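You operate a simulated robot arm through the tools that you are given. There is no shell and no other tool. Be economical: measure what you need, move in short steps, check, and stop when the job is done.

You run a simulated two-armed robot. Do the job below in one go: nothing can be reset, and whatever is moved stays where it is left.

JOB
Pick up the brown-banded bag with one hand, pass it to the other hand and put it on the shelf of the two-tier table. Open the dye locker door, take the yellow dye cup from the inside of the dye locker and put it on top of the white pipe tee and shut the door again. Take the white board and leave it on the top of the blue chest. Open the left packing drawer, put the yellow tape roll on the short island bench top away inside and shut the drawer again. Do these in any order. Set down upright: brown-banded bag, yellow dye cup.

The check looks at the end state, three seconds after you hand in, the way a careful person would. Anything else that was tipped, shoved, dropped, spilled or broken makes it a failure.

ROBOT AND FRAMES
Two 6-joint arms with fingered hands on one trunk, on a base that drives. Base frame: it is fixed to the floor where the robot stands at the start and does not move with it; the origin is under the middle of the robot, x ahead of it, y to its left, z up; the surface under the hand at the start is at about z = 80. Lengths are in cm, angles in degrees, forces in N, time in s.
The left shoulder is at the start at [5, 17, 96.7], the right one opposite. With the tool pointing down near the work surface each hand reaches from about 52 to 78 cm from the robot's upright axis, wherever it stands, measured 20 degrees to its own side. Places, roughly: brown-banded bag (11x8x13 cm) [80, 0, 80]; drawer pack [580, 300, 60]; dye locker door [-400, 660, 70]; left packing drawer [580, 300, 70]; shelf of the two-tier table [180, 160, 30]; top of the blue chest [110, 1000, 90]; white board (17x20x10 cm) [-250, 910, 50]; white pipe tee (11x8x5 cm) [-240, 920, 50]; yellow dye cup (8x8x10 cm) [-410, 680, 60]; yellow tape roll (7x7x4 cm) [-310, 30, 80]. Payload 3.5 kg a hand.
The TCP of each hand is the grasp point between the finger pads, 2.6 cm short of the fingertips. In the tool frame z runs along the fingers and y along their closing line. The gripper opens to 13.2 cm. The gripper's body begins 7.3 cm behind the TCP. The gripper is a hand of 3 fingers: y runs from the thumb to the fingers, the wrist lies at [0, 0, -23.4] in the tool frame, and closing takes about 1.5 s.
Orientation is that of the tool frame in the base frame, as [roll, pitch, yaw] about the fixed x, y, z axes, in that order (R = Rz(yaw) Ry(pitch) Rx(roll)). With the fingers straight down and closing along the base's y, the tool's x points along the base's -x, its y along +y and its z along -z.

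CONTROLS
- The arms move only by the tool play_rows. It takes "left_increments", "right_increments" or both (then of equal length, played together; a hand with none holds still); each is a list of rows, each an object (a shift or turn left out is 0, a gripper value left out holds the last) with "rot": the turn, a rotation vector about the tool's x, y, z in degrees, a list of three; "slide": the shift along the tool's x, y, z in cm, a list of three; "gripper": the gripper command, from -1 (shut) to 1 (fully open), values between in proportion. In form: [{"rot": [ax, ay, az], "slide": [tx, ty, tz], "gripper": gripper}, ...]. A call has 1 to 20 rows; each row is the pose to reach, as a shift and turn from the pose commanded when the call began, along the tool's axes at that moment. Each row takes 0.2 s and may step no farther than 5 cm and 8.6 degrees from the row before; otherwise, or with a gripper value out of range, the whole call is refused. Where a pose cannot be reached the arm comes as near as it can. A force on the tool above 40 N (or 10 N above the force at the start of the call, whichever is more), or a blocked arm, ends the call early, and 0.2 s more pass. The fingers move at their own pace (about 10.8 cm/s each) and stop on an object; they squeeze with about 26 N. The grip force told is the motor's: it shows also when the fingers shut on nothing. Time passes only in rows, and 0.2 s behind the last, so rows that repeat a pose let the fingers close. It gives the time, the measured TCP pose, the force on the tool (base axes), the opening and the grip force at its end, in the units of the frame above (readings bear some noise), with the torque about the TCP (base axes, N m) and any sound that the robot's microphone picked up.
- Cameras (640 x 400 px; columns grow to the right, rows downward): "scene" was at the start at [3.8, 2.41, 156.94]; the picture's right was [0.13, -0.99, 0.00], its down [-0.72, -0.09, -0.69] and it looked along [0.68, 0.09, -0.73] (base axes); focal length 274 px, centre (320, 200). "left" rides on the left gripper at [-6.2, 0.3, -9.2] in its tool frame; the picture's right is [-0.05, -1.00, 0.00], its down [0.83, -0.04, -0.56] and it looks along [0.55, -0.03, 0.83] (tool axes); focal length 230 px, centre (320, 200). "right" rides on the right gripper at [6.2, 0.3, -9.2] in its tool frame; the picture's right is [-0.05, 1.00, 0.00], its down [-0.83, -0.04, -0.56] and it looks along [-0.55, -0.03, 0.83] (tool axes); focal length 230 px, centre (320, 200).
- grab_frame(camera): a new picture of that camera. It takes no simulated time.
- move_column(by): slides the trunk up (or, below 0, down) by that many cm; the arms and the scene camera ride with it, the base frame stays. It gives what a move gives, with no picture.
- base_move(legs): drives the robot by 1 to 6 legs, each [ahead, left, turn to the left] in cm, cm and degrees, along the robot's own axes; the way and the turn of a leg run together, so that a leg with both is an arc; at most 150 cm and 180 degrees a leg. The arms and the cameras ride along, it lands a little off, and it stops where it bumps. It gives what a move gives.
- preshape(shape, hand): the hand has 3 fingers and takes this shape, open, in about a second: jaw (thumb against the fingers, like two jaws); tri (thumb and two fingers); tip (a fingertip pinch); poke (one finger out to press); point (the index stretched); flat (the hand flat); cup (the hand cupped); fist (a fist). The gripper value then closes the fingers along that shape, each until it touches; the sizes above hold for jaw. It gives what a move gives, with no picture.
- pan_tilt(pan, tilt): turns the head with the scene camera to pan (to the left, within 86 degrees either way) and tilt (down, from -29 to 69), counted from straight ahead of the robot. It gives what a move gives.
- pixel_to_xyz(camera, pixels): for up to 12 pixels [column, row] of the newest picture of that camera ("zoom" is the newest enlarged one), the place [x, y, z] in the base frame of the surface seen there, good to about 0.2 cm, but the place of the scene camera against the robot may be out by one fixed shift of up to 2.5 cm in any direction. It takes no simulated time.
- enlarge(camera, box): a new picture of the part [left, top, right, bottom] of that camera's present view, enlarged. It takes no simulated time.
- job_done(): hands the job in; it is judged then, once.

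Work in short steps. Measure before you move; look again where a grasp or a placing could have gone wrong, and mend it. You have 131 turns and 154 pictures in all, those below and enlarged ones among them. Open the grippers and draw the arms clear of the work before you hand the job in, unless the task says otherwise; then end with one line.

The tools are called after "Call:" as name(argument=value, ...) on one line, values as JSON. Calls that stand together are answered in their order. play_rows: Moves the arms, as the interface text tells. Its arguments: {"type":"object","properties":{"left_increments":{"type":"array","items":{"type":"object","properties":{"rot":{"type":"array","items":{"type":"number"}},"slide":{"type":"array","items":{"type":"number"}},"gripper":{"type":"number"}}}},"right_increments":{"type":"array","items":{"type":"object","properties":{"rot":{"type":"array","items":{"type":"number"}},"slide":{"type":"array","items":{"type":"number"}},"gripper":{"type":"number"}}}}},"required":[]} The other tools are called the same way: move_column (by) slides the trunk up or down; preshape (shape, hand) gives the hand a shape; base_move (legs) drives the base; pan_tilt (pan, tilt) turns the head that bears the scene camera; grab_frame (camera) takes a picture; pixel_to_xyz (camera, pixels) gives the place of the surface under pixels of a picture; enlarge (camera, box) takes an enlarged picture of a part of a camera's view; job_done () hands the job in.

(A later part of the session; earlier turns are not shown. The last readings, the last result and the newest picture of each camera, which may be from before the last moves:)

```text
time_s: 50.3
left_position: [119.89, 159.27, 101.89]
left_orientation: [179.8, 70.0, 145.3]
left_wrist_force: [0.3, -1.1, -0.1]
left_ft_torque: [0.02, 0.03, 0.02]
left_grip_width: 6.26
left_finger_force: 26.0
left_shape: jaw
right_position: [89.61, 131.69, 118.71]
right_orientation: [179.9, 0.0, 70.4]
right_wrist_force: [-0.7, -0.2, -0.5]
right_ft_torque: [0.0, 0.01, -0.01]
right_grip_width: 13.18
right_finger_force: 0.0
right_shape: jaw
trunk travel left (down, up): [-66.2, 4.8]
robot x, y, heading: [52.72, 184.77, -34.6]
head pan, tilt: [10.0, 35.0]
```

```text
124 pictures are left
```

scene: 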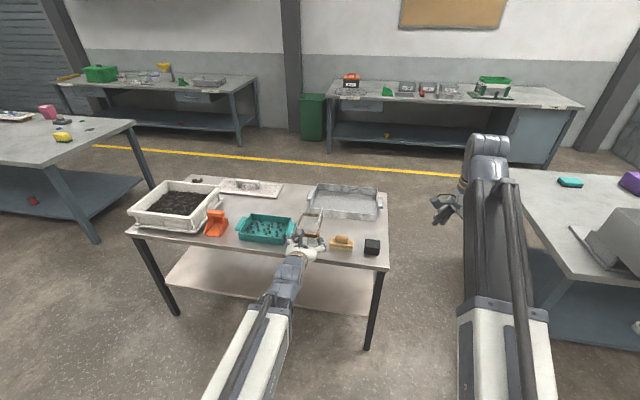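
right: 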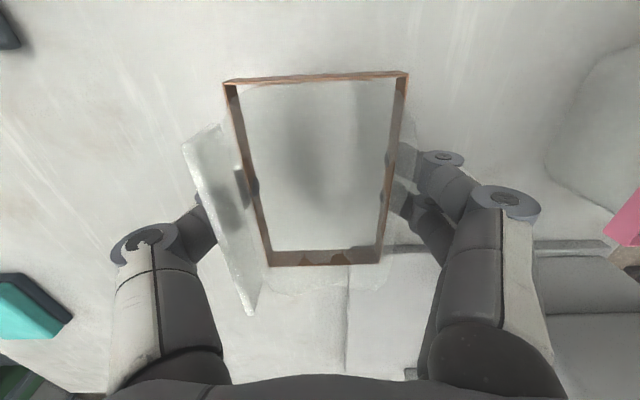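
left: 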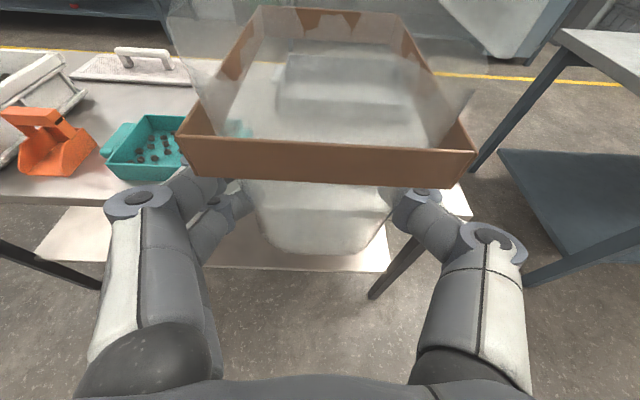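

The hand is about 19 cm short of the table edge and well along its length. I lower the column in two steps and look.

Call:
move_column(by=-40)

Call:
move_column(by=-22)

Call:
grab_frame(camera="scene")

Call:
grab_frame(camera="left")

```text
time_s: 54.2
left_position: [119.8, 159.22, 61.81]
left_orientation: [179.9, 70.1, 145.3]
left_wrist_force: [0.5, -0.6, 0.2]
left_ft_torque: [-0.02, -0.04, -0.03]
left_grip_width: 6.24
left_finger_force: 26.0
left_shape: jaw
right_position: [89.58, 131.71, 78.66]
right_orientation: [-180.0, 0.0, 70.4]
right_wrist_force: [-0.8, 0.7, 0.8]
right_ft_torque: [0.02, 0.01, -0.01]
right_grip_width: 13.17
right_finger_force: 0.1
right_shape: jaw
trunk travel left (down, up): [-26.2, 44.8]
robot x, y, heading: [52.61, 184.71, -34.4]
head pan, tilt: [10.0, 35.0]
```

```text
time_s: 56.5
left_position: [119.8, 159.17, 39.85]
left_orientation: [179.9, 70.1, 145.3]
left_wrist_force: [-0.9, 0.3, 0.6]
left_ft_torque: [0.02, 0.02, -0.03]
left_grip_width: 6.27
left_finger_force: 25.3
left_shape: jaw
right_position: [89.72, 131.61, 56.69]
right_orientation: [179.9, 0.0, 70.5]
right_wrist_force: [1.4, -0.6, 0.9]
right_ft_torque: [0.0, -0.01, -0.01]
right_grip_width: 13.21
right_finger_force: 0.0
right_shape: jaw
trunk travel left (down, up): [-4.2, 66.8]
robot x, y, heading: [52.51, 185.05, -34.4]
head pan, tilt: [10.0, 35.0]
```

```text
123 pictures are left
```

scene: 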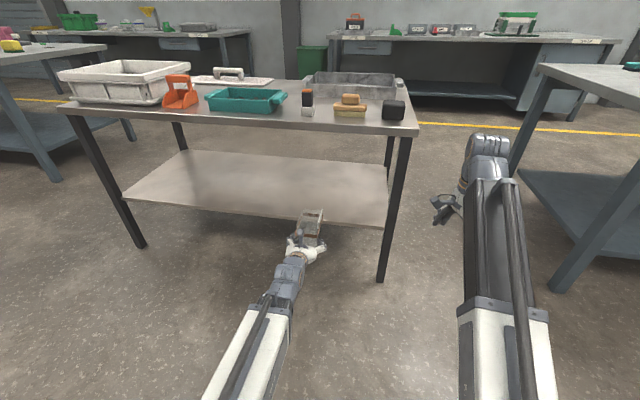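

```text
122 pictures are left
```

left: 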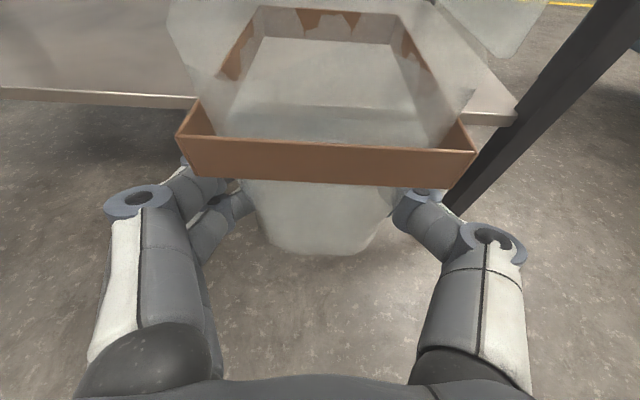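

I measure the shelf surface and edge in both cameras to get an accurate height.

Call:
pixel_to_xyz(camera="left", pixels=[[60, 84], [150, 92], [60, 50], [140, 60], [505, 112], [480, 100], [290, 245], [330, 180]])

Call:
pixel_to_xyz(camera="scene", pixels=[[140, 195], [270, 212], [380, 225], [300, 190], [200, 180], [250, 123], [410, 130]])

```text
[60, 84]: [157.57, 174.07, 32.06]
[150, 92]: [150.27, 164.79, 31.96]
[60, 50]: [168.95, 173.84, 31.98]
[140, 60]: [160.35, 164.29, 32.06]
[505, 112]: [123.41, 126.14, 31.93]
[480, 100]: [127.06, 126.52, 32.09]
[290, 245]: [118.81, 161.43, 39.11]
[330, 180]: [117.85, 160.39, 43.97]
```

```text
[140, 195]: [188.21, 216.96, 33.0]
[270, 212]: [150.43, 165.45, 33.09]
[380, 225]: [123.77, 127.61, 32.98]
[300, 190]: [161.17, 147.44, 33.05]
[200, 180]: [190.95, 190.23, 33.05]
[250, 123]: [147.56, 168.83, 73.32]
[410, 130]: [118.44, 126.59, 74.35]
```

The shelf is at z=32.0 and its edge is 22 cm ahead of the TCP. I drive in 18 cm.

Call:
base_move(legs=[[18, 0, 0]])

Call:
grab_frame(camera="scene")

```text
time_s: 58.0
left_position: [134.86, 148.59, 39.99]
left_orientation: [179.9, 69.9, 145.2]
left_wrist_force: [-0.4, -0.2, -0.1]
left_ft_torque: [0.0, 0.06, -0.01]
left_grip_width: 6.26
left_finger_force: 25.8
left_shape: jaw
right_position: [104.71, 121.32, 56.71]
right_orientation: [180.0, 0.0, 70.3]
right_wrist_force: [-0.3, -0.2, 0.2]
right_ft_torque: [-0.03, 0.01, 0.01]
right_grip_width: 13.19
right_finger_force: 0.0
right_shape: jaw
trunk travel left (down, up): [-4.2, 66.8]
robot x, y, heading: [67.65, 174.23, -34.7]
head pan, tilt: [10.0, 35.0]
```

```text
121 pictures are left
```

scene: 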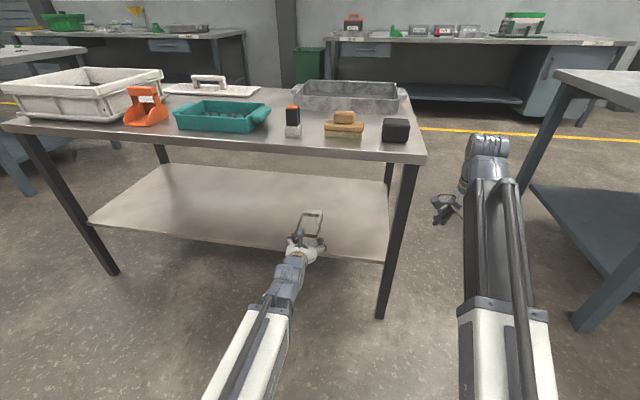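

The bag is over the shelf edge with room to spare. I extend the arm 14 cm and then lower to about z 35.3.

Call:
play_rows(left_increments=[{"slide": [-1.2, 0, 3.3]}, {"slide": [-2.4, 0, 6.6]}, {"slide": [-3.6, 0, 9.9]}, {"slide": [-4.79, 0, 13.16]}, {"slide": [-4.79, 0, 13.16]}, {"slide": [-2.9, 0, 13.84]}, {"slide": [-1.5, 0, 14.35]}, {"slide": [-1.0, 0, 14.5]}, {"slide": [-0.6, 0, 14.7]}, {"slide": [-0.6, 0, 14.7]}])

Call:
grab_frame(camera="left")

Call:
enlarge(camera="scene", box=[230, 160, 390, 260])

```text
time_s: 60.2
left_position: [146.44, 140.86, 35.41]
left_orientation: [179.9, 70.0, 145.1]
left_wrist_force: [1.1, 0.3, -0.2]
left_ft_torque: [-0.01, 0.03, 0.02]
left_grip_width: 6.27
left_finger_force: 26.1
left_shape: jaw
right_position: [104.72, 121.27, 56.7]
right_orientation: [179.8, 0.1, 70.3]
right_wrist_force: [0.3, -0.1, 0.7]
right_ft_torque: [-0.01, -0.02, 0.03]
right_grip_width: 13.16
right_finger_force: 0.1
right_shape: jaw
trunk travel left (down, up): [-4.2, 66.8]
robot x, y, heading: [67.51, 174.47, -34.7]
head pan, tilt: [10.0, 35.0]
```

```text
120 pictures are left
```

left: 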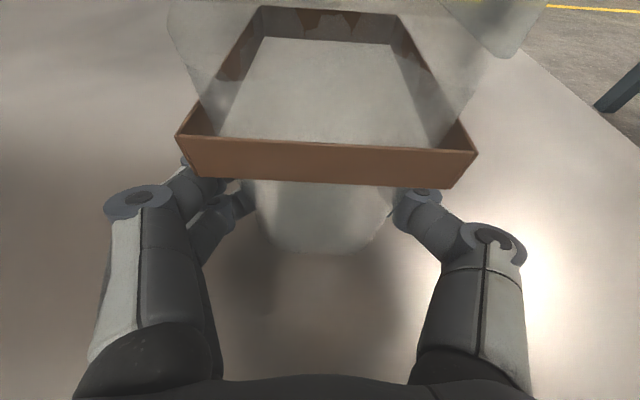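

```text
4.00 times, centred on (310, 210) of scene
```

zoom: 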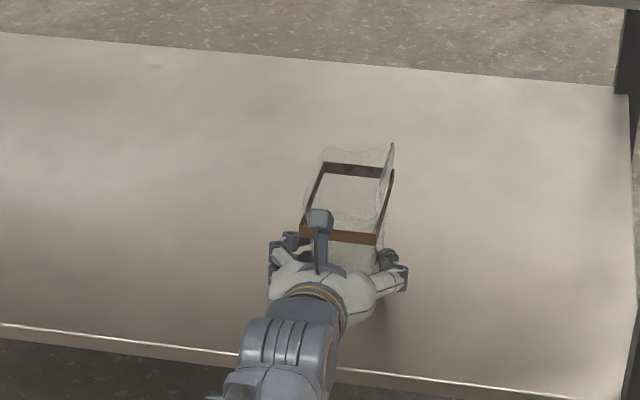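

There is no contact yet at z 35.41. I ease down in small steps and watch the force.

Call:
play_rows(left_increments=[{"slide": [0.19, 0, 0.07]}, {"slide": [0.33, 0, 0.12]}, {"slide": [0.33, 0, 0.12]}])

Call:
play_rows(left_increments=[{"slide": [0.1, 0, 0.03]}, {"slide": [0.19, 0, 0.07]}, {"slide": [0.19, 0, 0.07]}])

```text
time_s: 61.0
left_position: [146.44, 140.74, 35.05]
left_orientation: [179.8, 70.0, 145.2]
left_wrist_force: [1.2, 1.1, 3.3]
left_ft_torque: [-0.04, -0.07, 0.03]
left_grip_width: 6.25
left_finger_force: 26.3
left_shape: jaw
right_position: [104.59, 121.1, 56.85]
right_orientation: [179.9, 0.0, 70.3]
right_wrist_force: [-0.3, 0.0, 0.3]
right_ft_torque: [0.03, 0.02, -0.01]
right_grip_width: 13.19
right_finger_force: 0.0
right_shape: jaw
trunk travel left (down, up): [-4.2, 66.8]
robot x, y, heading: [68.01, 174.16, -34.7]
head pan, tilt: [10.0, 35.0]
```

```text
time_s: 61.8
left_position: [146.33, 140.6, 35.05]
left_orientation: [179.8, 70.3, 145.1]
left_wrist_force: [2.1, 1.2, 15.0]
left_ft_torque: [-0.11, -0.21, 0.07]
left_grip_width: 6.23
left_finger_force: 25.9
left_shape: jaw
right_position: [104.54, 121.21, 56.71]
right_orientation: [179.8, 0.1, 70.3]
right_wrist_force: [0.5, 0.2, -0.2]
right_ft_torque: [0.04, 0.03, 0.02]
right_grip_width: 13.19
right_finger_force: 0.0
right_shape: jaw
trunk travel left (down, up): [-4.2, 66.8]
robot x, y, heading: [67.54, 174.55, -34.8]
head pan, tilt: [10.0, 35.0]
```

It is resting on the shelf, with 15 N of contact. I open the hand and retreat horizontally.

Call:
play_rows(left_increments=[{"slide": [-0.14, 0, -0.05]}, {"gripper": 1, "slide": [-0.14, 0, -0.05]}, {"slide": [-0.14, 0, -0.05]}, {"slide": [-0.14, 0, -0.05]}, {"slide": [-0.14, 0, -0.05]}, {"slide": [0.6, 0, -1.9]}, {"slide": [1.2, 0, -4.7]}, {"slide": [1.6, 0, -8]}, {"slide": [2.5, 0, -11]}, {"slide": [4.5, 0, -14]}, {"slide": [4.5, 0, -14]}])

Call:
grab_frame(camera="left")

Call:
enlarge(camera="scene", box=[230, 160, 390, 260])

```text
time_s: 64.2
left_position: [134.07, 149.21, 35.04]
left_orientation: [179.9, 70.1, 145.2]
left_wrist_force: [-0.6, -0.8, 0.5]
left_ft_torque: [-0.01, 0.0, 0.01]
left_grip_width: 13.2
left_finger_force: 0.1
left_shape: jaw
right_position: [104.5, 121.24, 56.7]
right_orientation: [179.9, 0.1, 70.2]
right_wrist_force: [-0.5, 0.6, -0.9]
right_ft_torque: [0.02, 0.01, 0.0]
right_grip_width: 13.18
right_finger_force: 0.2
right_shape: jaw
trunk travel left (down, up): [-4.2, 66.8]
robot x, y, heading: [67.47, 174.34, -34.9]
head pan, tilt: [10.0, 35.0]
```

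```text
118 pictures are left
```

left: 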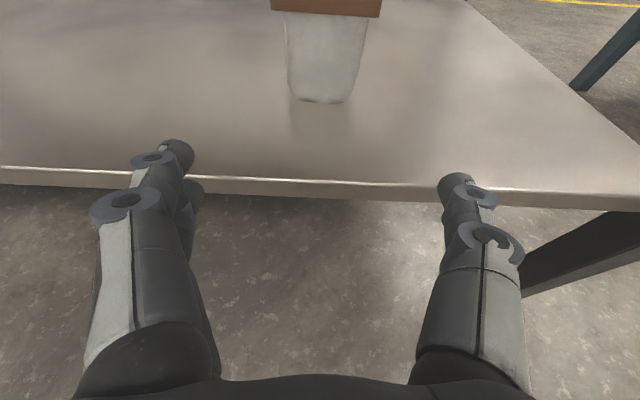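

```text
4.00 times, centred on (310, 210) of scene
```

zoom: 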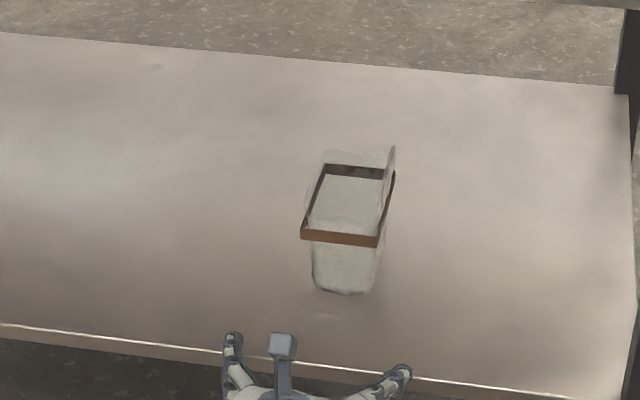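

The bag stands upright on the shelf. I back out and raise the column.

Call:
base_move(legs=[[-26, 0, 0]])

Call:
move_column(by=40)

Call:
move_column(by=25)

Call:
base_move(legs=[[0, 0, -145]])

Call:
pan_tilt(pan=0, tilt=25)

Call:
grab_frame(camera="scene")

```text
time_s: 66.1
left_position: [112.91, 163.57, 35.12]
left_orientation: [179.9, 70.0, 145.0]
left_wrist_force: [-0.7, 0.5, -0.4]
left_ft_torque: [0.02, 0.0, 0.01]
left_grip_width: 13.19
left_finger_force: 0.1
left_shape: jaw
right_position: [83.26, 135.92, 56.71]
right_orientation: [180.0, 0.0, 70.1]
right_wrist_force: [-0.3, 0.1, -0.2]
right_ft_torque: [-0.02, 0.02, -0.03]
right_grip_width: 13.17
right_finger_force: 0.1
right_shape: jaw
trunk travel left (down, up): [-4.2, 66.8]
robot x, y, heading: [46.47, 189.47, -34.7]
head pan, tilt: [10.0, 35.0]
```

```text
time_s: 69.9
left_position: [112.88, 163.65, 75.2]
left_orientation: [179.9, 70.0, 145.0]
left_wrist_force: [0.8, 0.3, 0.1]
left_ft_torque: [0.0, 0.01, 0.02]
left_grip_width: 13.19
left_finger_force: 0.1
left_shape: jaw
right_position: [83.27, 135.9, 96.71]
right_orientation: [179.9, 0.0, 70.1]
right_wrist_force: [0.1, 0.5, -0.2]
right_ft_torque: [0.0, -0.01, -0.02]
right_grip_width: 13.2
right_finger_force: 0.1
right_shape: jaw
trunk travel left (down, up): [-44.2, 26.8]
robot x, y, heading: [46.21, 189.35, -35.1]
head pan, tilt: [10.0, 35.0]
```

```text
time_s: 72.5
left_position: [112.91, 163.49, 100.14]
left_orientation: [179.9, 70.1, 145.0]
left_wrist_force: [0.0, -1.1, -0.4]
left_ft_torque: [0.02, -0.01, -0.01]
left_grip_width: 13.19
left_finger_force: 0.0
left_shape: jaw
right_position: [83.32, 135.8, 121.72]
right_orientation: [179.8, 0.0, 70.1]
right_wrist_force: [-0.7, -0.5, -0.2]
right_ft_torque: [0.01, 0.03, 0.03]
right_grip_width: 13.19
right_finger_force: 0.0
right_shape: jaw
trunk travel left (down, up): [-69.2, 1.8]
robot x, y, heading: [46.24, 189.12, -34.7]
head pan, tilt: [10.0, 35.0]
```

```text
time_s: 78.8
left_position: [-22.11, 169.45, 100.17]
left_orientation: [179.8, 70.0, 2.0]
left_wrist_force: [-0.2, -0.3, 0.9]
left_ft_torque: [0.02, -0.02, 0.02]
left_grip_width: 13.22
left_finger_force: 0.2
left_shape: jaw
right_position: [-15.25, 209.57, 121.85]
right_orientation: [180.0, 0.0, -72.9]
right_wrist_force: [-0.2, -0.1, 0.2]
right_ft_torque: [0.0, -0.01, -0.04]
right_grip_width: 13.2
right_finger_force: 0.1
right_shape: jaw
trunk travel left (down, up): [-69.2, 1.8]
robot x, y, heading: [46.19, 188.83, -178.1]
head pan, tilt: [10.0, 35.0]
```

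```text
time_s: 79.5
left_position: [-22.25, 169.44, 100.21]
left_orientation: [179.9, 69.9, 2.0]
left_wrist_force: [0.6, 0.4, -0.7]
left_ft_torque: [-0.02, 0.0, 0.0]
left_grip_width: 13.19
left_finger_force: 0.1
left_shape: jaw
right_position: [-15.15, 209.55, 121.7]
right_orientation: [179.9, 0.1, -72.8]
right_wrist_force: [0.3, 0.7, -0.5]
right_ft_torque: [0.02, 0.02, 0.02]
right_grip_width: 13.21
right_finger_force: 0.1
right_shape: jaw
trunk travel left (down, up): [-69.2, 1.8]
robot x, y, heading: [46.56, 189.23, -178.0]
head pan, tilt: [0.0, 25.0]
```

```text
116 pictures are left
```

scene: 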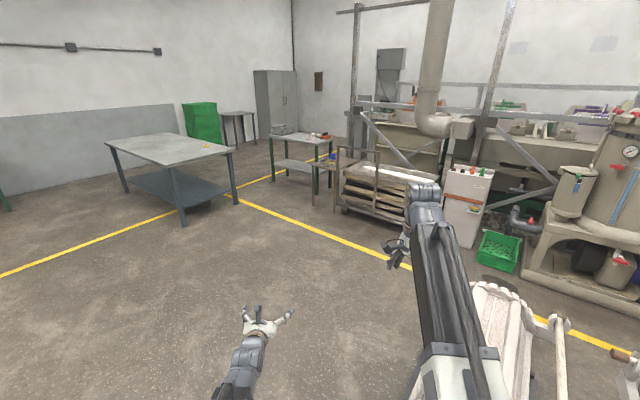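

I can see the island bench on the left, with a yellow roll at (208,147). I measure the bench and the surroundings.

Call:
enlarge(camera="scene", box=[90, 110, 250, 230])

Call:
pixel_to_xyz(camera="scene", pixels=[[208, 147], [104, 141], [180, 165], [236, 151], [172, 133], [183, 222], [237, 203], [272, 180], [340, 210], [335, 140], [200, 155]])

```text
3.33 times, centred on (170, 170) of scene
```

zoom: 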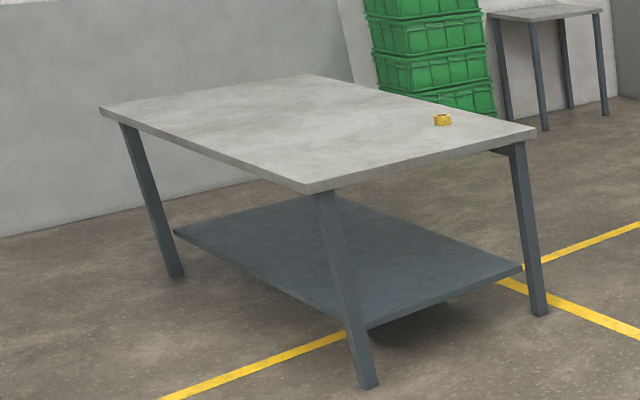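

```text
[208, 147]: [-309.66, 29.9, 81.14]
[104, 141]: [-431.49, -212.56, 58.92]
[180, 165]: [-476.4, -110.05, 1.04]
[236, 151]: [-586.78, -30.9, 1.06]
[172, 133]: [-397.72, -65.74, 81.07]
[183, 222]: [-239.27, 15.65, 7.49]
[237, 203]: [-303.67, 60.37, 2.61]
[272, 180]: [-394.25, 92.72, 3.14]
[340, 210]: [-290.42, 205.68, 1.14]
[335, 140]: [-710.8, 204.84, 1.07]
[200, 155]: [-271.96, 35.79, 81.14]
```

I measure the bench corners in the zoom.

Call:
pixel_to_xyz(camera="zoom", pixels=[[308, 184], [530, 131], [106, 108], [318, 78], [442, 118], [436, 124], [450, 122]])

```text
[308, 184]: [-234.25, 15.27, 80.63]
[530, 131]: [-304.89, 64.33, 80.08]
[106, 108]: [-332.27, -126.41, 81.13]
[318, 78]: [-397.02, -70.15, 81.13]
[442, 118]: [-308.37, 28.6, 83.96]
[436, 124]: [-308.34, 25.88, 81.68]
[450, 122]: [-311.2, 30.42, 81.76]
```

The tape is at about (-310, 28.5), 32 cm in from the bench's near short edge. I drive round to face that short side.

Call:
base_move(legs=[[0, 60, 0], [150, 0, 0], [100, 0, 0], [0, 0, 53], [50, -16, 0]])

Call:
pan_tilt(pan=-10, tilt=45)

Call:
grab_frame(camera="scene")

Call:
grab_frame(camera="right")

```text
time_s: 99.4
left_position: [-259.67, 14.21, 100.13]
left_orientation: [179.8, 70.0, 57.2]
left_wrist_force: [0.2, -0.7, -0.2]
left_ft_torque: [-0.01, 0.01, 0.02]
left_grip_width: 13.22
left_finger_force: 0.1
left_shape: jaw
right_position: [-288.7, 42.93, 121.65]
right_orientation: [179.9, -0.1, -17.6]
right_wrist_force: [0.1, -0.5, 0.4]
right_ft_torque: [0.02, -0.02, 0.01]
right_grip_width: 13.19
right_finger_force: 0.1
right_shape: jaw
trunk travel left (down, up): [-69.2, 1.8]
robot x, y, heading: [-236.59, 82.07, -122.8]
head pan, tilt: [0.0, 25.0]
```

```text
time_s: 100.3
left_position: [-259.75, 14.33, 100.27]
left_orientation: [180.0, 70.0, 57.3]
left_wrist_force: [-0.7, -0.1, -0.8]
left_ft_torque: [0.0, 0.02, -0.02]
left_grip_width: 13.2
left_finger_force: 0.1
left_shape: jaw
right_position: [-288.7, 42.91, 121.76]
right_orientation: [179.9, 0.0, -17.7]
right_wrist_force: [0.9, -0.7, 1.3]
right_ft_torque: [0.03, -0.02, 0.05]
right_grip_width: 13.19
right_finger_force: 0.0
right_shape: jaw
trunk travel left (down, up): [-69.2, 1.8]
robot x, y, heading: [-236.69, 81.69, -123.0]
head pan, tilt: [-10.0, 45.0]
```

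```text
114 pictures are left
```

scene: 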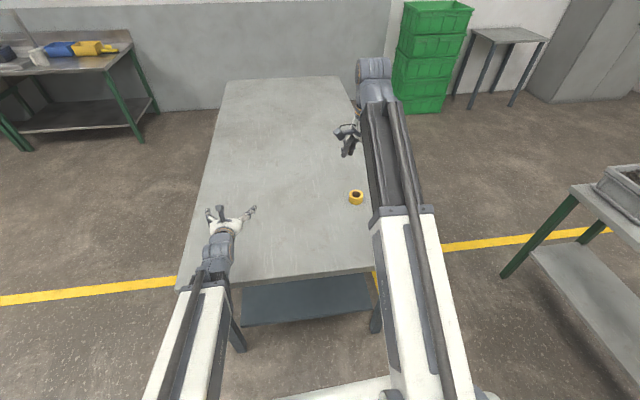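

```text
113 pictures are left
```

right: 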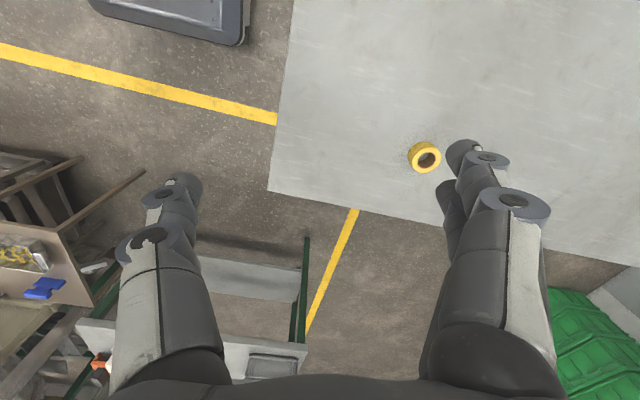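

The tape is visible in both cameras. I measure it and the bench edge.

Call:
pixel_to_xyz(camera="right", pixels=[[424, 141], [410, 158], [425, 172], [439, 155], [400, 180], [268, 190], [400, 210]])

Call:
pixel_to_xyz(camera="scene", pixels=[[356, 191], [349, 198], [363, 197], [356, 204], [300, 276], [340, 240]])

```text
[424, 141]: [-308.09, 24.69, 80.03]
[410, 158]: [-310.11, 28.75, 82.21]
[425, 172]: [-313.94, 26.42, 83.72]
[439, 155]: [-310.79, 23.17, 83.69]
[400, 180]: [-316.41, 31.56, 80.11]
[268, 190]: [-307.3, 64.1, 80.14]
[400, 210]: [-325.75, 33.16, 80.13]
```

```text
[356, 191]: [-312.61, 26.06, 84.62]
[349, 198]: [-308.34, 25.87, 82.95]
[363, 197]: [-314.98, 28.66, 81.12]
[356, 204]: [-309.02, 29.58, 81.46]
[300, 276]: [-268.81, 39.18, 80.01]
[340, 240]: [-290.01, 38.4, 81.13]
```

I enlarge the tape for a better centre.

Call:
enlarge(camera="right", box=[392, 137, 456, 177])

```text
10.00 times, centred on (424, 157) of right
```

zoom: 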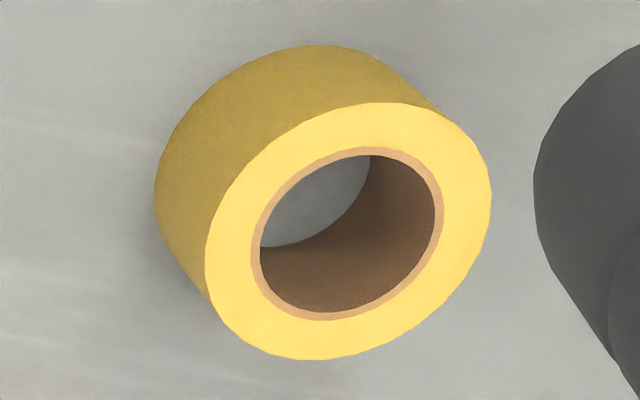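

Call:
pixel_to_xyz(camera="zoom", pixels=[[215, 230], [485, 195], [400, 108], [300, 352], [230, 300], [460, 280]])

```text
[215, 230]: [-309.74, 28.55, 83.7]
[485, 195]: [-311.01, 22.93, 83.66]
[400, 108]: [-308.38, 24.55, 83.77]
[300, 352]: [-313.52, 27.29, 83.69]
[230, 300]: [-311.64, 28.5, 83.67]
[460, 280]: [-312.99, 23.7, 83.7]
```

The tape's centre is (-310.8, 25.9) with its top at z 83.7. I move the base 15 ahead and 10 right.

Call:
base_move(legs=[[15, -10, 0]])

```text
time_s: 101.8
left_position: [-276.1, 6.99, 99.95]
left_orientation: [179.8, 70.0, 57.4]
left_wrist_force: [-0.5, -0.2, 0.0]
left_ft_torque: [-0.01, 0.0, 0.03]
left_grip_width: 13.2
left_finger_force: 0.0
left_shape: jaw
right_position: [-305.04, 35.39, 121.7]
right_orientation: [179.8, 0.0, -17.4]
right_wrist_force: [-0.7, -0.5, -0.4]
right_ft_torque: [0.03, -0.02, -0.01]
right_grip_width: 13.2
right_finger_force: 0.1
right_shape: jaw
trunk travel left (down, up): [-69.2, 1.8]
robot x, y, heading: [-253.46, 74.49, -122.5]
head pan, tilt: [-10.0, 45.0]
```

I move the right hand over the tape and down to z≈92, then check.

Call:
play_rows(right_increments=[{"slide": [-0.9, 3.6, 2], "gripper": 1}, {"slide": [-1.8, 7.2, 5]}, {"slide": [-2.64, 10.78, 8]}, {"slide": [-2.64, 10.78, 12.5]}, {"slide": [-2.64, 10.78, 17]}, {"slide": [-2.64, 10.78, 21.5]}, {"slide": [-2.64, 10.78, 26]}, {"slide": [-2.64, 10.78, 29.7]}, {"slide": [-2.64, 10.78, 29.7]}])

Call:
grab_frame(camera="right")

```text
time_s: 103.8
left_position: [-275.98, 7.07, 100.1]
left_orientation: [180.0, 70.1, 57.5]
left_wrist_force: [-0.7, 1.0, -0.4]
left_ft_torque: [0.03, -0.02, 0.01]
left_grip_width: 13.18
left_finger_force: 0.0
left_shape: jaw
right_position: [-311.08, 25.61, 91.93]
right_orientation: [179.9, 0.0, -17.4]
right_wrist_force: [-0.1, 0.1, -0.1]
right_ft_torque: [0.01, -0.01, 0.01]
right_grip_width: 13.19
right_finger_force: 0.2
right_shape: jaw
trunk travel left (down, up): [-69.2, 1.8]
robot x, y, heading: [-253.49, 74.6, -122.5]
head pan, tilt: [-10.0, 45.0]
```

```text
111 pictures are left
```

right: 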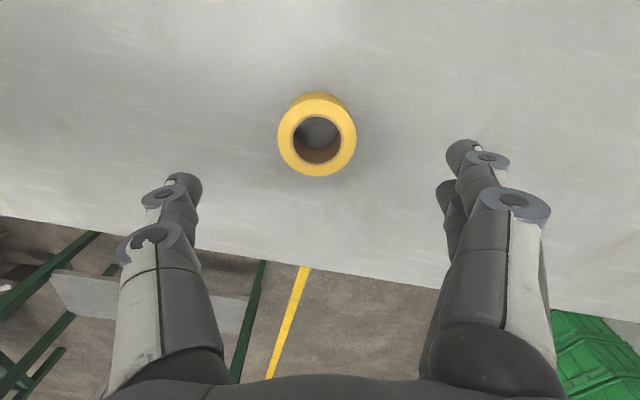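

It is centred at column 317. I go down to z 83.2, close and lift.

Call:
play_rows(right_increments=[{"slide": [0, 0, 3]}, {"slide": [0, 0, 6]}, {"slide": [0, 0, 8]}, {"slide": [0, 0, 8.7]}, {"slide": [0, 0, 8.7], "gripper": -1}, {"slide": [0, 0, 8.7]}, {"slide": [0, 0, 8.7]}, {"slide": [0, 0, 8.7]}, {"slide": [0, 0, 8.7]}, {"slide": [0, 0, 8.7]}, {"slide": [0, 0, 8.7]}, {"slide": [0, 0, 7]}, {"slide": [0, 0, 3]}, {"slide": [0, 0, -1.5]}, {"slide": [0, 0, -6]}, {"slide": [0, 0, -10.5]}, {"slide": [0, 0, -15]}])

Call:
grab_frame(camera="right")

```text
time_s: 107.4
left_position: [-275.98, 7.08, 100.12]
left_orientation: [180.0, 70.0, 57.5]
left_wrist_force: [-0.1, 0.3, 0.2]
left_ft_torque: [-0.06, -0.02, 0.01]
left_grip_width: 13.21
left_finger_force: 0.0
left_shape: jaw
right_position: [-310.5, 25.55, 106.98]
right_orientation: [179.9, 0.0, -17.4]
right_wrist_force: [-0.2, -0.3, -0.1]
right_ft_torque: [0.05, -0.01, 0.0]
right_grip_width: 5.3
right_finger_force: 26.1
right_shape: jaw
trunk travel left (down, up): [-69.2, 1.8]
robot x, y, heading: [-252.98, 74.56, -122.5]
head pan, tilt: [-10.0, 45.0]
```

```text
110 pictures are left
```

right: 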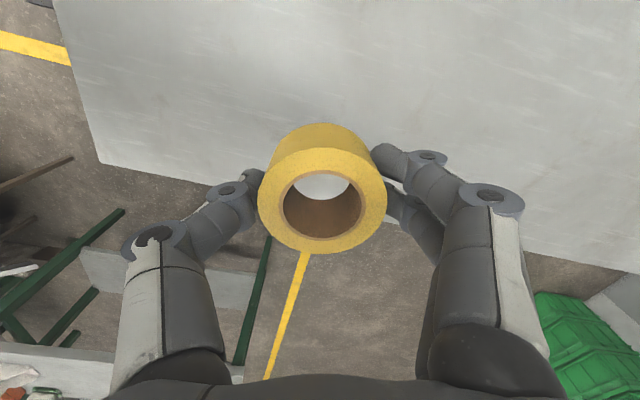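

The tape is held. I back off, turn round to the left and drive back towards the aisle.

Call:
base_move(legs=[[-42, 0, 0], [0, 0, 178], [57, -83, 0], [57, -82, 0]])

Call:
pan_tilt(pan=0, tilt=28)

Call:
grab_frame(camera="scene")

```text
time_s: 127.0
left_position: [-8.5, 193.94, 100.14]
left_orientation: [179.9, 70.1, -122.3]
left_wrist_force: [0.1, -0.6, -0.1]
left_ft_torque: [-0.02, -0.03, 0.0]
left_grip_width: 13.21
left_finger_force: 0.0
left_shape: jaw
right_position: [26.18, 175.46, 106.91]
right_orientation: [179.9, 0.0, 162.8]
right_wrist_force: [0.5, -0.4, -0.6]
right_ft_torque: [0.02, 0.04, 0.0]
right_grip_width: 5.18
right_finger_force: 26.6
right_shape: jaw
trunk travel left (down, up): [-69.2, 1.8]
robot x, y, heading: [-30.73, 126.13, 57.9]
head pan, tilt: [-10.0, 45.0]
```

```text
time_s: 127.8
left_position: [-8.5, 193.93, 100.18]
left_orientation: [179.8, 70.0, -122.3]
left_wrist_force: [-0.8, 0.2, 0.5]
left_ft_torque: [0.04, 0.01, 0.0]
left_grip_width: 13.19
left_finger_force: 0.0
left_shape: jaw
right_position: [26.24, 175.52, 106.98]
right_orientation: [179.8, 0.0, 162.8]
right_wrist_force: [0.7, 0.5, 0.8]
right_ft_torque: [-0.02, -0.01, -0.02]
right_grip_width: 5.22
right_finger_force: 25.6
right_shape: jaw
trunk travel left (down, up): [-69.2, 1.8]
robot x, y, heading: [-30.99, 126.2, 57.7]
head pan, tilt: [0.0, 28.0]
```

```text
109 pictures are left
```

scene: 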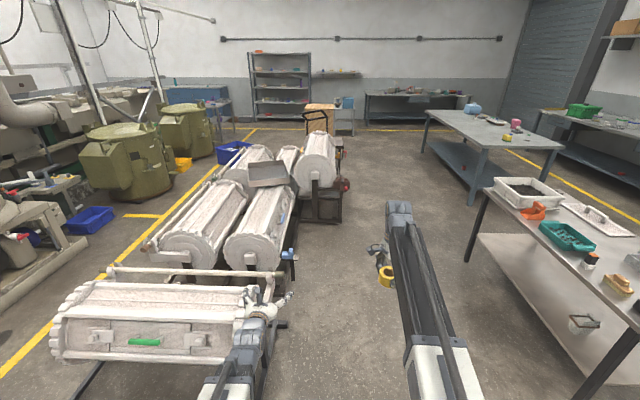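

I measure the machine tops, the next table and the far bench so I can pick the path.

Call:
pixel_to_xyz(camera="scene", pixels=[[180, 275], [250, 215], [318, 145], [298, 260], [345, 215], [425, 118], [490, 148], [470, 200], [560, 145], [540, 118], [480, 190], [600, 140]])

Call:
enlarge(camera="scene", box=[400, 80, 640, 230])

```text
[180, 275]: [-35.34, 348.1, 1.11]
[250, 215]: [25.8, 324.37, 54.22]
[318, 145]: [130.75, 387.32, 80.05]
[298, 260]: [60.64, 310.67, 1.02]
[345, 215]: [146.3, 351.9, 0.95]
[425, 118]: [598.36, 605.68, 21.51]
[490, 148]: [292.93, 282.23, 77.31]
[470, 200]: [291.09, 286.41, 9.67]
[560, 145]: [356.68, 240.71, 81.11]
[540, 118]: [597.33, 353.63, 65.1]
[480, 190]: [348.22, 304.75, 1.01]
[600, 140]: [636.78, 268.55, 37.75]
```

```text
2.67 times, centred on (520, 155) of scene
```

zoom: 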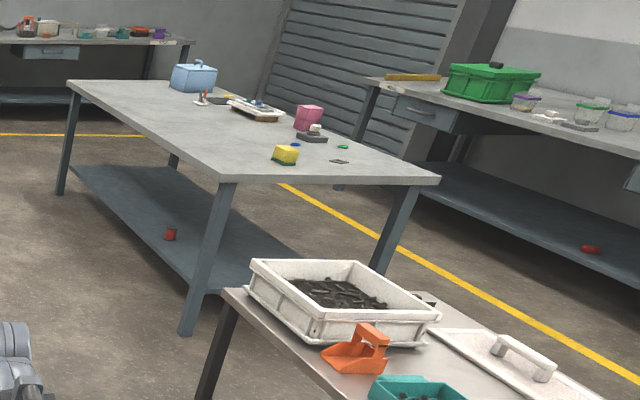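

The drawer is at the left end of the far wall bench. There is a gap of about 107 cm between the two-tier table and the next table, and I drive to its mouth and turn to face through.

Call:
base_move(legs=[[129, -55, 0], [126, -28, 0], [0, 0, -92]])

Call:
grab_frame(camera="scene")

```text
time_s: 144.9
left_position: [244.42, 274.45, 100.22]
left_orientation: [179.9, 70.0, 145.8]
left_wrist_force: [-0.4, -0.4, -0.1]
left_ft_torque: [-0.01, 0.03, 0.0]
left_grip_width: 13.18
left_finger_force: 0.1
left_shape: jaw
right_position: [224.87, 240.54, 106.98]
right_orientation: [180.0, 0.1, 71.0]
right_wrist_force: [0.3, 0.3, -0.2]
right_ft_torque: [-0.01, 0.0, -0.03]
right_grip_width: 5.19
right_finger_force: 26.4
right_shape: jaw
trunk travel left (down, up): [-69.2, 1.8]
robot x, y, heading: [177.58, 299.28, -34.5]
head pan, tilt: [0.0, 28.0]
```

```text
107 pictures are left
```

scene: 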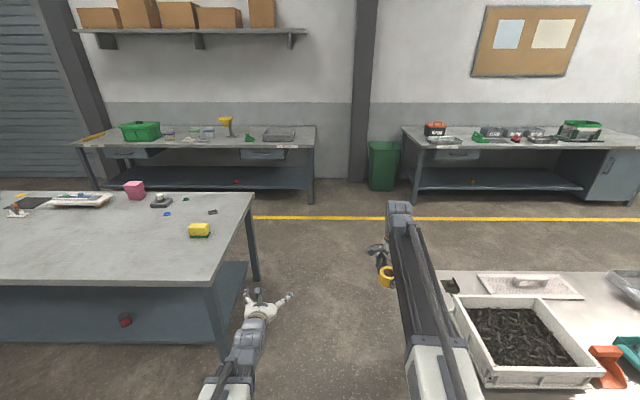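

The far bench has two drawers, at (130,152) and (262,153). I measure them, the bench front and the gap sides.

Call:
pixel_to_xyz(camera="scene", pixels=[[128, 153], [262, 154], [110, 152], [280, 153], [250, 194], [220, 285], [255, 280], [450, 300], [90, 147], [312, 148], [240, 153], [160, 152]])

Call:
enlarge(camera="scene", box=[70, 110, 330, 210])

```text
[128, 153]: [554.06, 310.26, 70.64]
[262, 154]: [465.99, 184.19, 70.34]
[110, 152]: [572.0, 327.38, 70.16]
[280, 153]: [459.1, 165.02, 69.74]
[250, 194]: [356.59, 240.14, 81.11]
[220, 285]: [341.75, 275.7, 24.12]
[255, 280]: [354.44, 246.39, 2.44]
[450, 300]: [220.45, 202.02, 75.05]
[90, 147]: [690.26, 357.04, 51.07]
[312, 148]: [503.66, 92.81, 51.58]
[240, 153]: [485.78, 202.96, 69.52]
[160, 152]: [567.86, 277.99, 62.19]
```

```text
2.46 times, centred on (200, 160) of scene
```

zoom: 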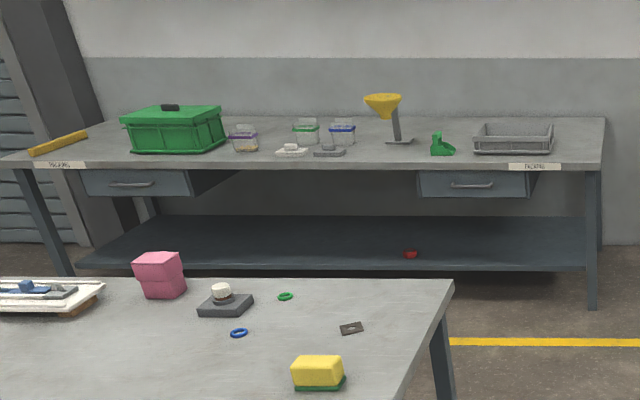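

The left drawer's handle is at about (554, 310, 70). In the robot frame that is 302 cm ahead and 224 cm left. I drive through the gap into the aisle and then sideways left along the bench.

Call:
base_move(legs=[[105, -1, 0], [105, 0, 0], [0, 110, -0.4], [0, 105, 0]])

Call:
pan_tilt(pan=5, tilt=45)

Call:
grab_frame(camera="scene")

Call:
grab_frame(camera="left")

```text
time_s: 157.4
left_position: [434.76, 184.56, 100.03]
left_orientation: [179.8, 69.9, 149.3]
left_wrist_force: [0.0, -0.9, 0.3]
left_ft_torque: [0.02, 0.0, 0.03]
left_grip_width: 13.2
left_finger_force: 0.0
left_shape: jaw
right_position: [417.13, 149.62, 106.88]
right_orientation: [179.9, -0.1, 74.5]
right_wrist_force: [0.7, -0.5, -0.7]
right_ft_torque: [0.08, 0.03, 0.03]
right_grip_width: 5.13
right_finger_force: 26.1
right_shape: jaw
trunk travel left (down, up): [-69.2, 1.8]
robot x, y, heading: [366.15, 204.87, -30.6]
head pan, tilt: [0.0, 28.0]
stopped in leg 3: the robot was blocked; the commanded pose is now the measured one
```

```text
time_s: 158.2
left_position: [434.52, 184.74, 99.98]
left_orientation: [180.0, 69.9, 149.4]
left_wrist_force: [0.7, -0.4, 0.2]
left_ft_torque: [-0.02, 0.01, 0.03]
left_grip_width: 13.2
left_finger_force: 0.1
left_shape: jaw
right_position: [417.25, 149.67, 106.98]
right_orientation: [179.9, 0.0, 74.4]
right_wrist_force: [0.4, -0.2, -0.5]
right_ft_torque: [-0.01, 0.01, 0.02]
right_grip_width: 5.15
right_finger_force: 26.0
right_shape: jaw
trunk travel left (down, up): [-69.2, 1.8]
robot x, y, heading: [366.39, 205.44, -30.8]
head pan, tilt: [5.0, 45.0]
```

```text
105 pictures are left
```

scene: 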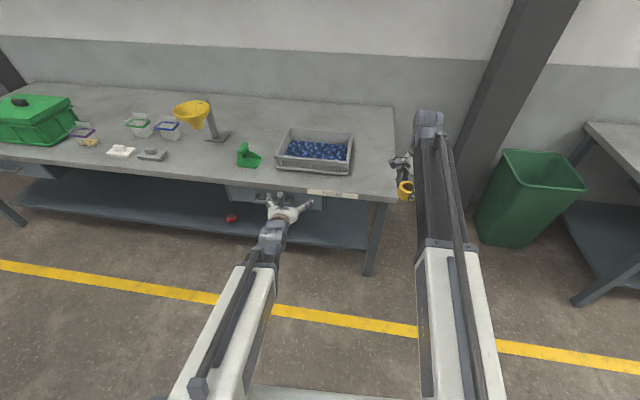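

```text
104 pictures are left
```

left: 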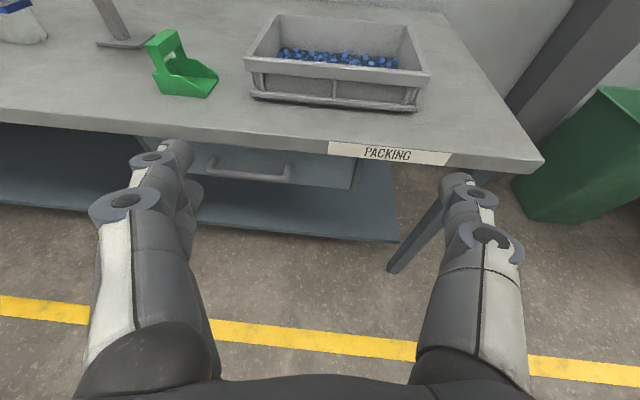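

The base bumped at the table's corner and turned slightly. I check that table and measure the bench edge before going on.

Call:
pixel_to_xyz(camera="left", pixels=[[300, 142], [100, 118], [255, 170], [540, 165], [315, 85], [175, 95]])

Call:
pan_tilt(pan=86, tilt=50)

Call:
grab_frame(camera="scene")

```text
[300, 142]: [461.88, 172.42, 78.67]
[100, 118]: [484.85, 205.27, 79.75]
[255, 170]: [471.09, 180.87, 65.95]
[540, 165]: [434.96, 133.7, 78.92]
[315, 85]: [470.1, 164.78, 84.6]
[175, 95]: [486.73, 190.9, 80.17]
```

```text
time_s: 159.8
left_position: [434.69, 184.7, 100.2]
left_orientation: [180.0, 70.0, 149.4]
left_wrist_force: [0.6, -0.2, 0.8]
left_ft_torque: [0.02, 0.02, 0.02]
left_grip_width: 13.2
left_finger_force: 0.0
left_shape: jaw
right_position: [417.25, 149.77, 106.88]
right_orientation: [179.8, 0.0, 74.5]
right_wrist_force: [-0.8, 0.4, -0.2]
right_ft_torque: [0.03, 0.0, 0.0]
right_grip_width: 5.14
right_finger_force: 25.8
right_shape: jaw
trunk travel left (down, up): [-69.2, 1.8]
robot x, y, heading: [366.7, 205.23, -30.6]
head pan, tilt: [85.9, 50.0]
```

```text
103 pictures are left
```

scene: 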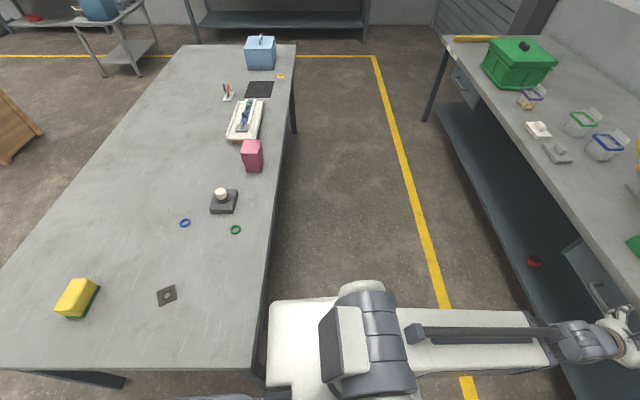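

The table looks undisturbed. I ease right, straighten, go 14 cm forward, then continue left.

Call:
base_move(legs=[[0, -5, 0], [0, 0, -4.2], [14, 0, 0], [0, 100, 0], [0, 96, 0]])

Call:
pan_tilt(pan=10, tilt=45)

Call:
grab_frame(camera="scene")

Call:
grab_frame(camera="left")

```text
time_s: 171.5
left_position: [550.95, 335.02, 100.08]
left_orientation: [-180.0, 70.0, 147.1]
left_wrist_force: [-0.2, -0.8, -0.6]
left_ft_torque: [-0.02, -0.01, 0.01]
left_grip_width: 13.18
left_finger_force: 0.1
left_shape: jaw
right_position: [532.22, 300.75, 106.98]
right_orientation: [179.9, 0.0, 72.2]
right_wrist_force: [0.1, -0.1, -1.2]
right_ft_torque: [0.04, -0.03, -0.02]
right_grip_width: 5.14
right_finger_force: 25.9
right_shape: jaw
trunk travel left (down, up): [-69.2, 1.8]
robot x, y, heading: [483.7, 358.32, -32.7]
head pan, tilt: [85.9, 50.0]
```

```text
time_s: 173.0
left_position: [550.85, 335.14, 100.09]
left_orientation: [179.9, 69.9, 147.2]
left_wrist_force: [0.4, 0.5, -0.6]
left_ft_torque: [0.02, 0.01, -0.01]
left_grip_width: 13.2
left_finger_force: 0.0
left_shape: jaw
right_position: [532.11, 300.75, 106.93]
right_orientation: [179.8, 0.1, 72.2]
right_wrist_force: [-0.2, 0.8, -0.6]
right_ft_torque: [0.0, 0.02, 0.0]
right_grip_width: 5.14
right_finger_force: 26.1
right_shape: jaw
trunk travel left (down, up): [-69.2, 1.8]
robot x, y, heading: [483.4, 358.38, -33.3]
head pan, tilt: [10.0, 45.0]
```

```text
102 pictures are left
```

scene: 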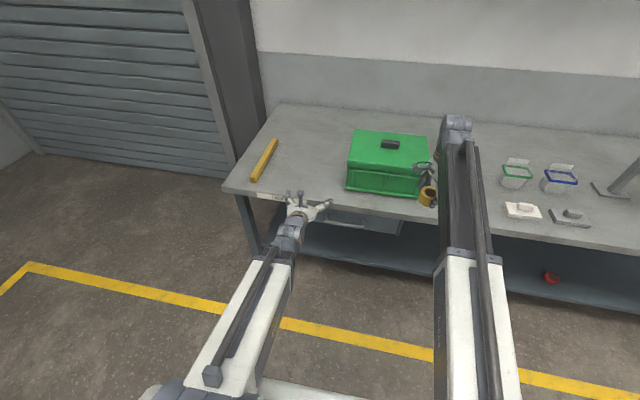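

```text
101 pictures are left
```

left: 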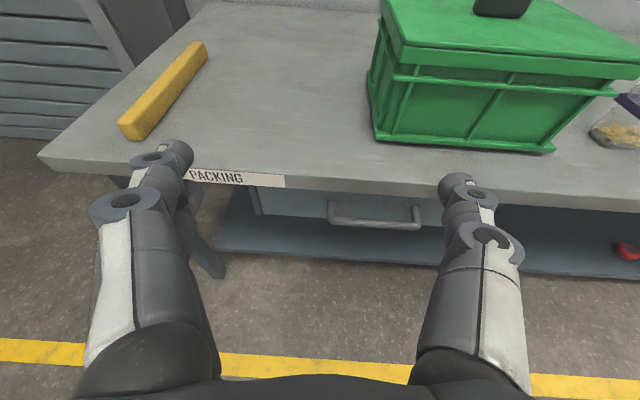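

The left drawer's handle shows at (375,218) in the left camera. I enlarge it and measure.

Call:
enlarge(camera="left", box=[240, 160, 448, 290])

Call:
pixel_to_xyz(camera="left", pixels=[[332, 218], [375, 222], [417, 225], [300, 205], [437, 205], [380, 207], [300, 184], [257, 200], [415, 190]])

```text
3.08 times, centred on (344, 225) of left
```

zoom: 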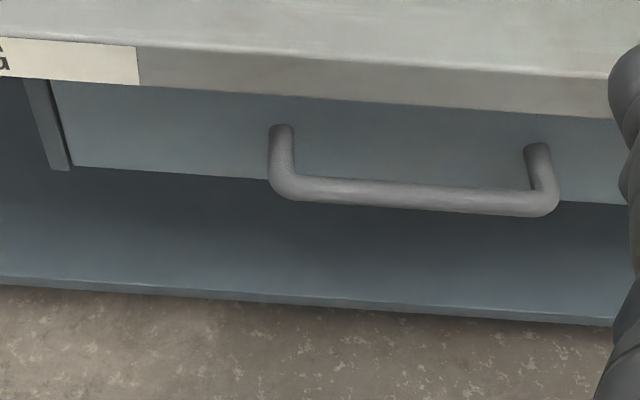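

```text
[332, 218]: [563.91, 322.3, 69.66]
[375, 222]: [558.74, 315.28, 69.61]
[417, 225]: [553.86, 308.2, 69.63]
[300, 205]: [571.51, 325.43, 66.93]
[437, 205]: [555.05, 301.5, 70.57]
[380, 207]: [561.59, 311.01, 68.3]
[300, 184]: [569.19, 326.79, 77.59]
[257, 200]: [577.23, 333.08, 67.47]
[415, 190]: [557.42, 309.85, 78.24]
```

The handle bar's centre is (558.8, 315.2, 69.1), running at 54.7°, and it stands 2 cm out from the bench edge. I roll the left hand 90° to close vertically and lift and draw back the right hand.

Call:
play_rows(left_increments=[{"rot": [0, 0, -8.2], "gripper": 0}, {"rot": [0, 0, -16.4]}, {"rot": [0, 0, -24.6]}, {"rot": [0, 0, -32.8]}, {"rot": [0, 0, -41]}, {"rot": [0, 0, -49.2]}, {"rot": [0, 0, -57.4]}, {"rot": [0, 0, -65.6]}, {"rot": [0, 0, -73.8]}, {"rot": [0, 0, -82]}, {"rot": [0, 0, -90]}, {"rot": [0, 0, -90]}], right_increments=[{"slide": [0.4, -1.5, 0]}, {"slide": [0.8, -3, 0]}, {"slide": [1.2, -4.5, 0]}, {"slide": [1.6, -5.8, -2]}, {"slide": [1.6, -5.8, -5]}, {"slide": [1.6, -5.8, -8]}, {"slide": [1.6, -5.8, -11]}, {"slide": [1.6, -5.8, -12]}, {"slide": [1.6, -5.8, -12]}, {"slide": [1.6, -5.8, -12]}, {"slide": [1.6, -5.8, -12]}, {"slide": [1.6, -5.8, -12]}])

Call:
play_rows(left_increments=[{"rot": [7, 0.8, 0]}, {"rot": [14, 1.6, 0]}, {"rot": [20, 2.5, 0]}, {"rot": [20, 2.5, 0]}])

Call:
grab_frame(camera="scene")

```text
time_s: 175.6
left_position: [550.86, 335.22, 100.14]
left_orientation: [-110.0, -0.1, -123.0]
left_wrist_force: [-0.1, 0.5, 0.3]
left_ft_torque: [0.01, -0.02, 0.01]
left_grip_width: 6.68
left_finger_force: 0.0
left_shape: jaw
right_position: [526.97, 304.05, 118.73]
right_orientation: [180.0, 0.0, 72.3]
right_wrist_force: [0.0, -0.5, -0.4]
right_ft_torque: [0.02, -0.01, -0.01]
right_grip_width: 5.14
right_finger_force: 26.0
right_shape: jaw
trunk travel left (down, up): [-69.2, 1.8]
robot x, y, heading: [483.73, 358.07, -32.8]
head pan, tilt: [10.0, 45.0]
```

```text
time_s: 176.6
left_position: [549.02, 332.27, 100.44]
left_orientation: [-90.2, 0.2, -123.4]
left_wrist_force: [0.4, 0.3, -0.5]
left_ft_torque: [0.01, 0.0, 0.02]
left_grip_width: 6.66
left_finger_force: 0.0
left_shape: jaw
left hand out of reach, approached as far as the arm can: row 1, 2, 3, 4
right_position: [527.11, 303.92, 118.71]
right_orientation: [179.9, 0.0, 72.3]
right_wrist_force: [-0.2, -0.1, -0.8]
right_ft_torque: [-0.01, 0.0, -0.07]
right_grip_width: 5.15
right_finger_force: 25.9
right_shape: jaw
trunk travel left (down, up): [-69.2, 1.8]
robot x, y, heading: [483.46, 357.88, -32.8]
head pan, tilt: [10.0, 45.0]
```

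```text
99 pictures are left
```

scene: 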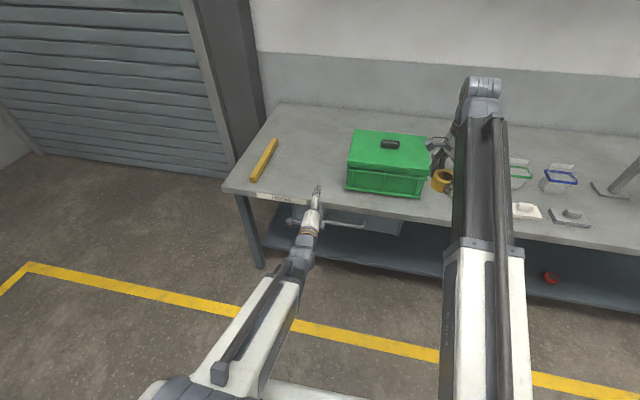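

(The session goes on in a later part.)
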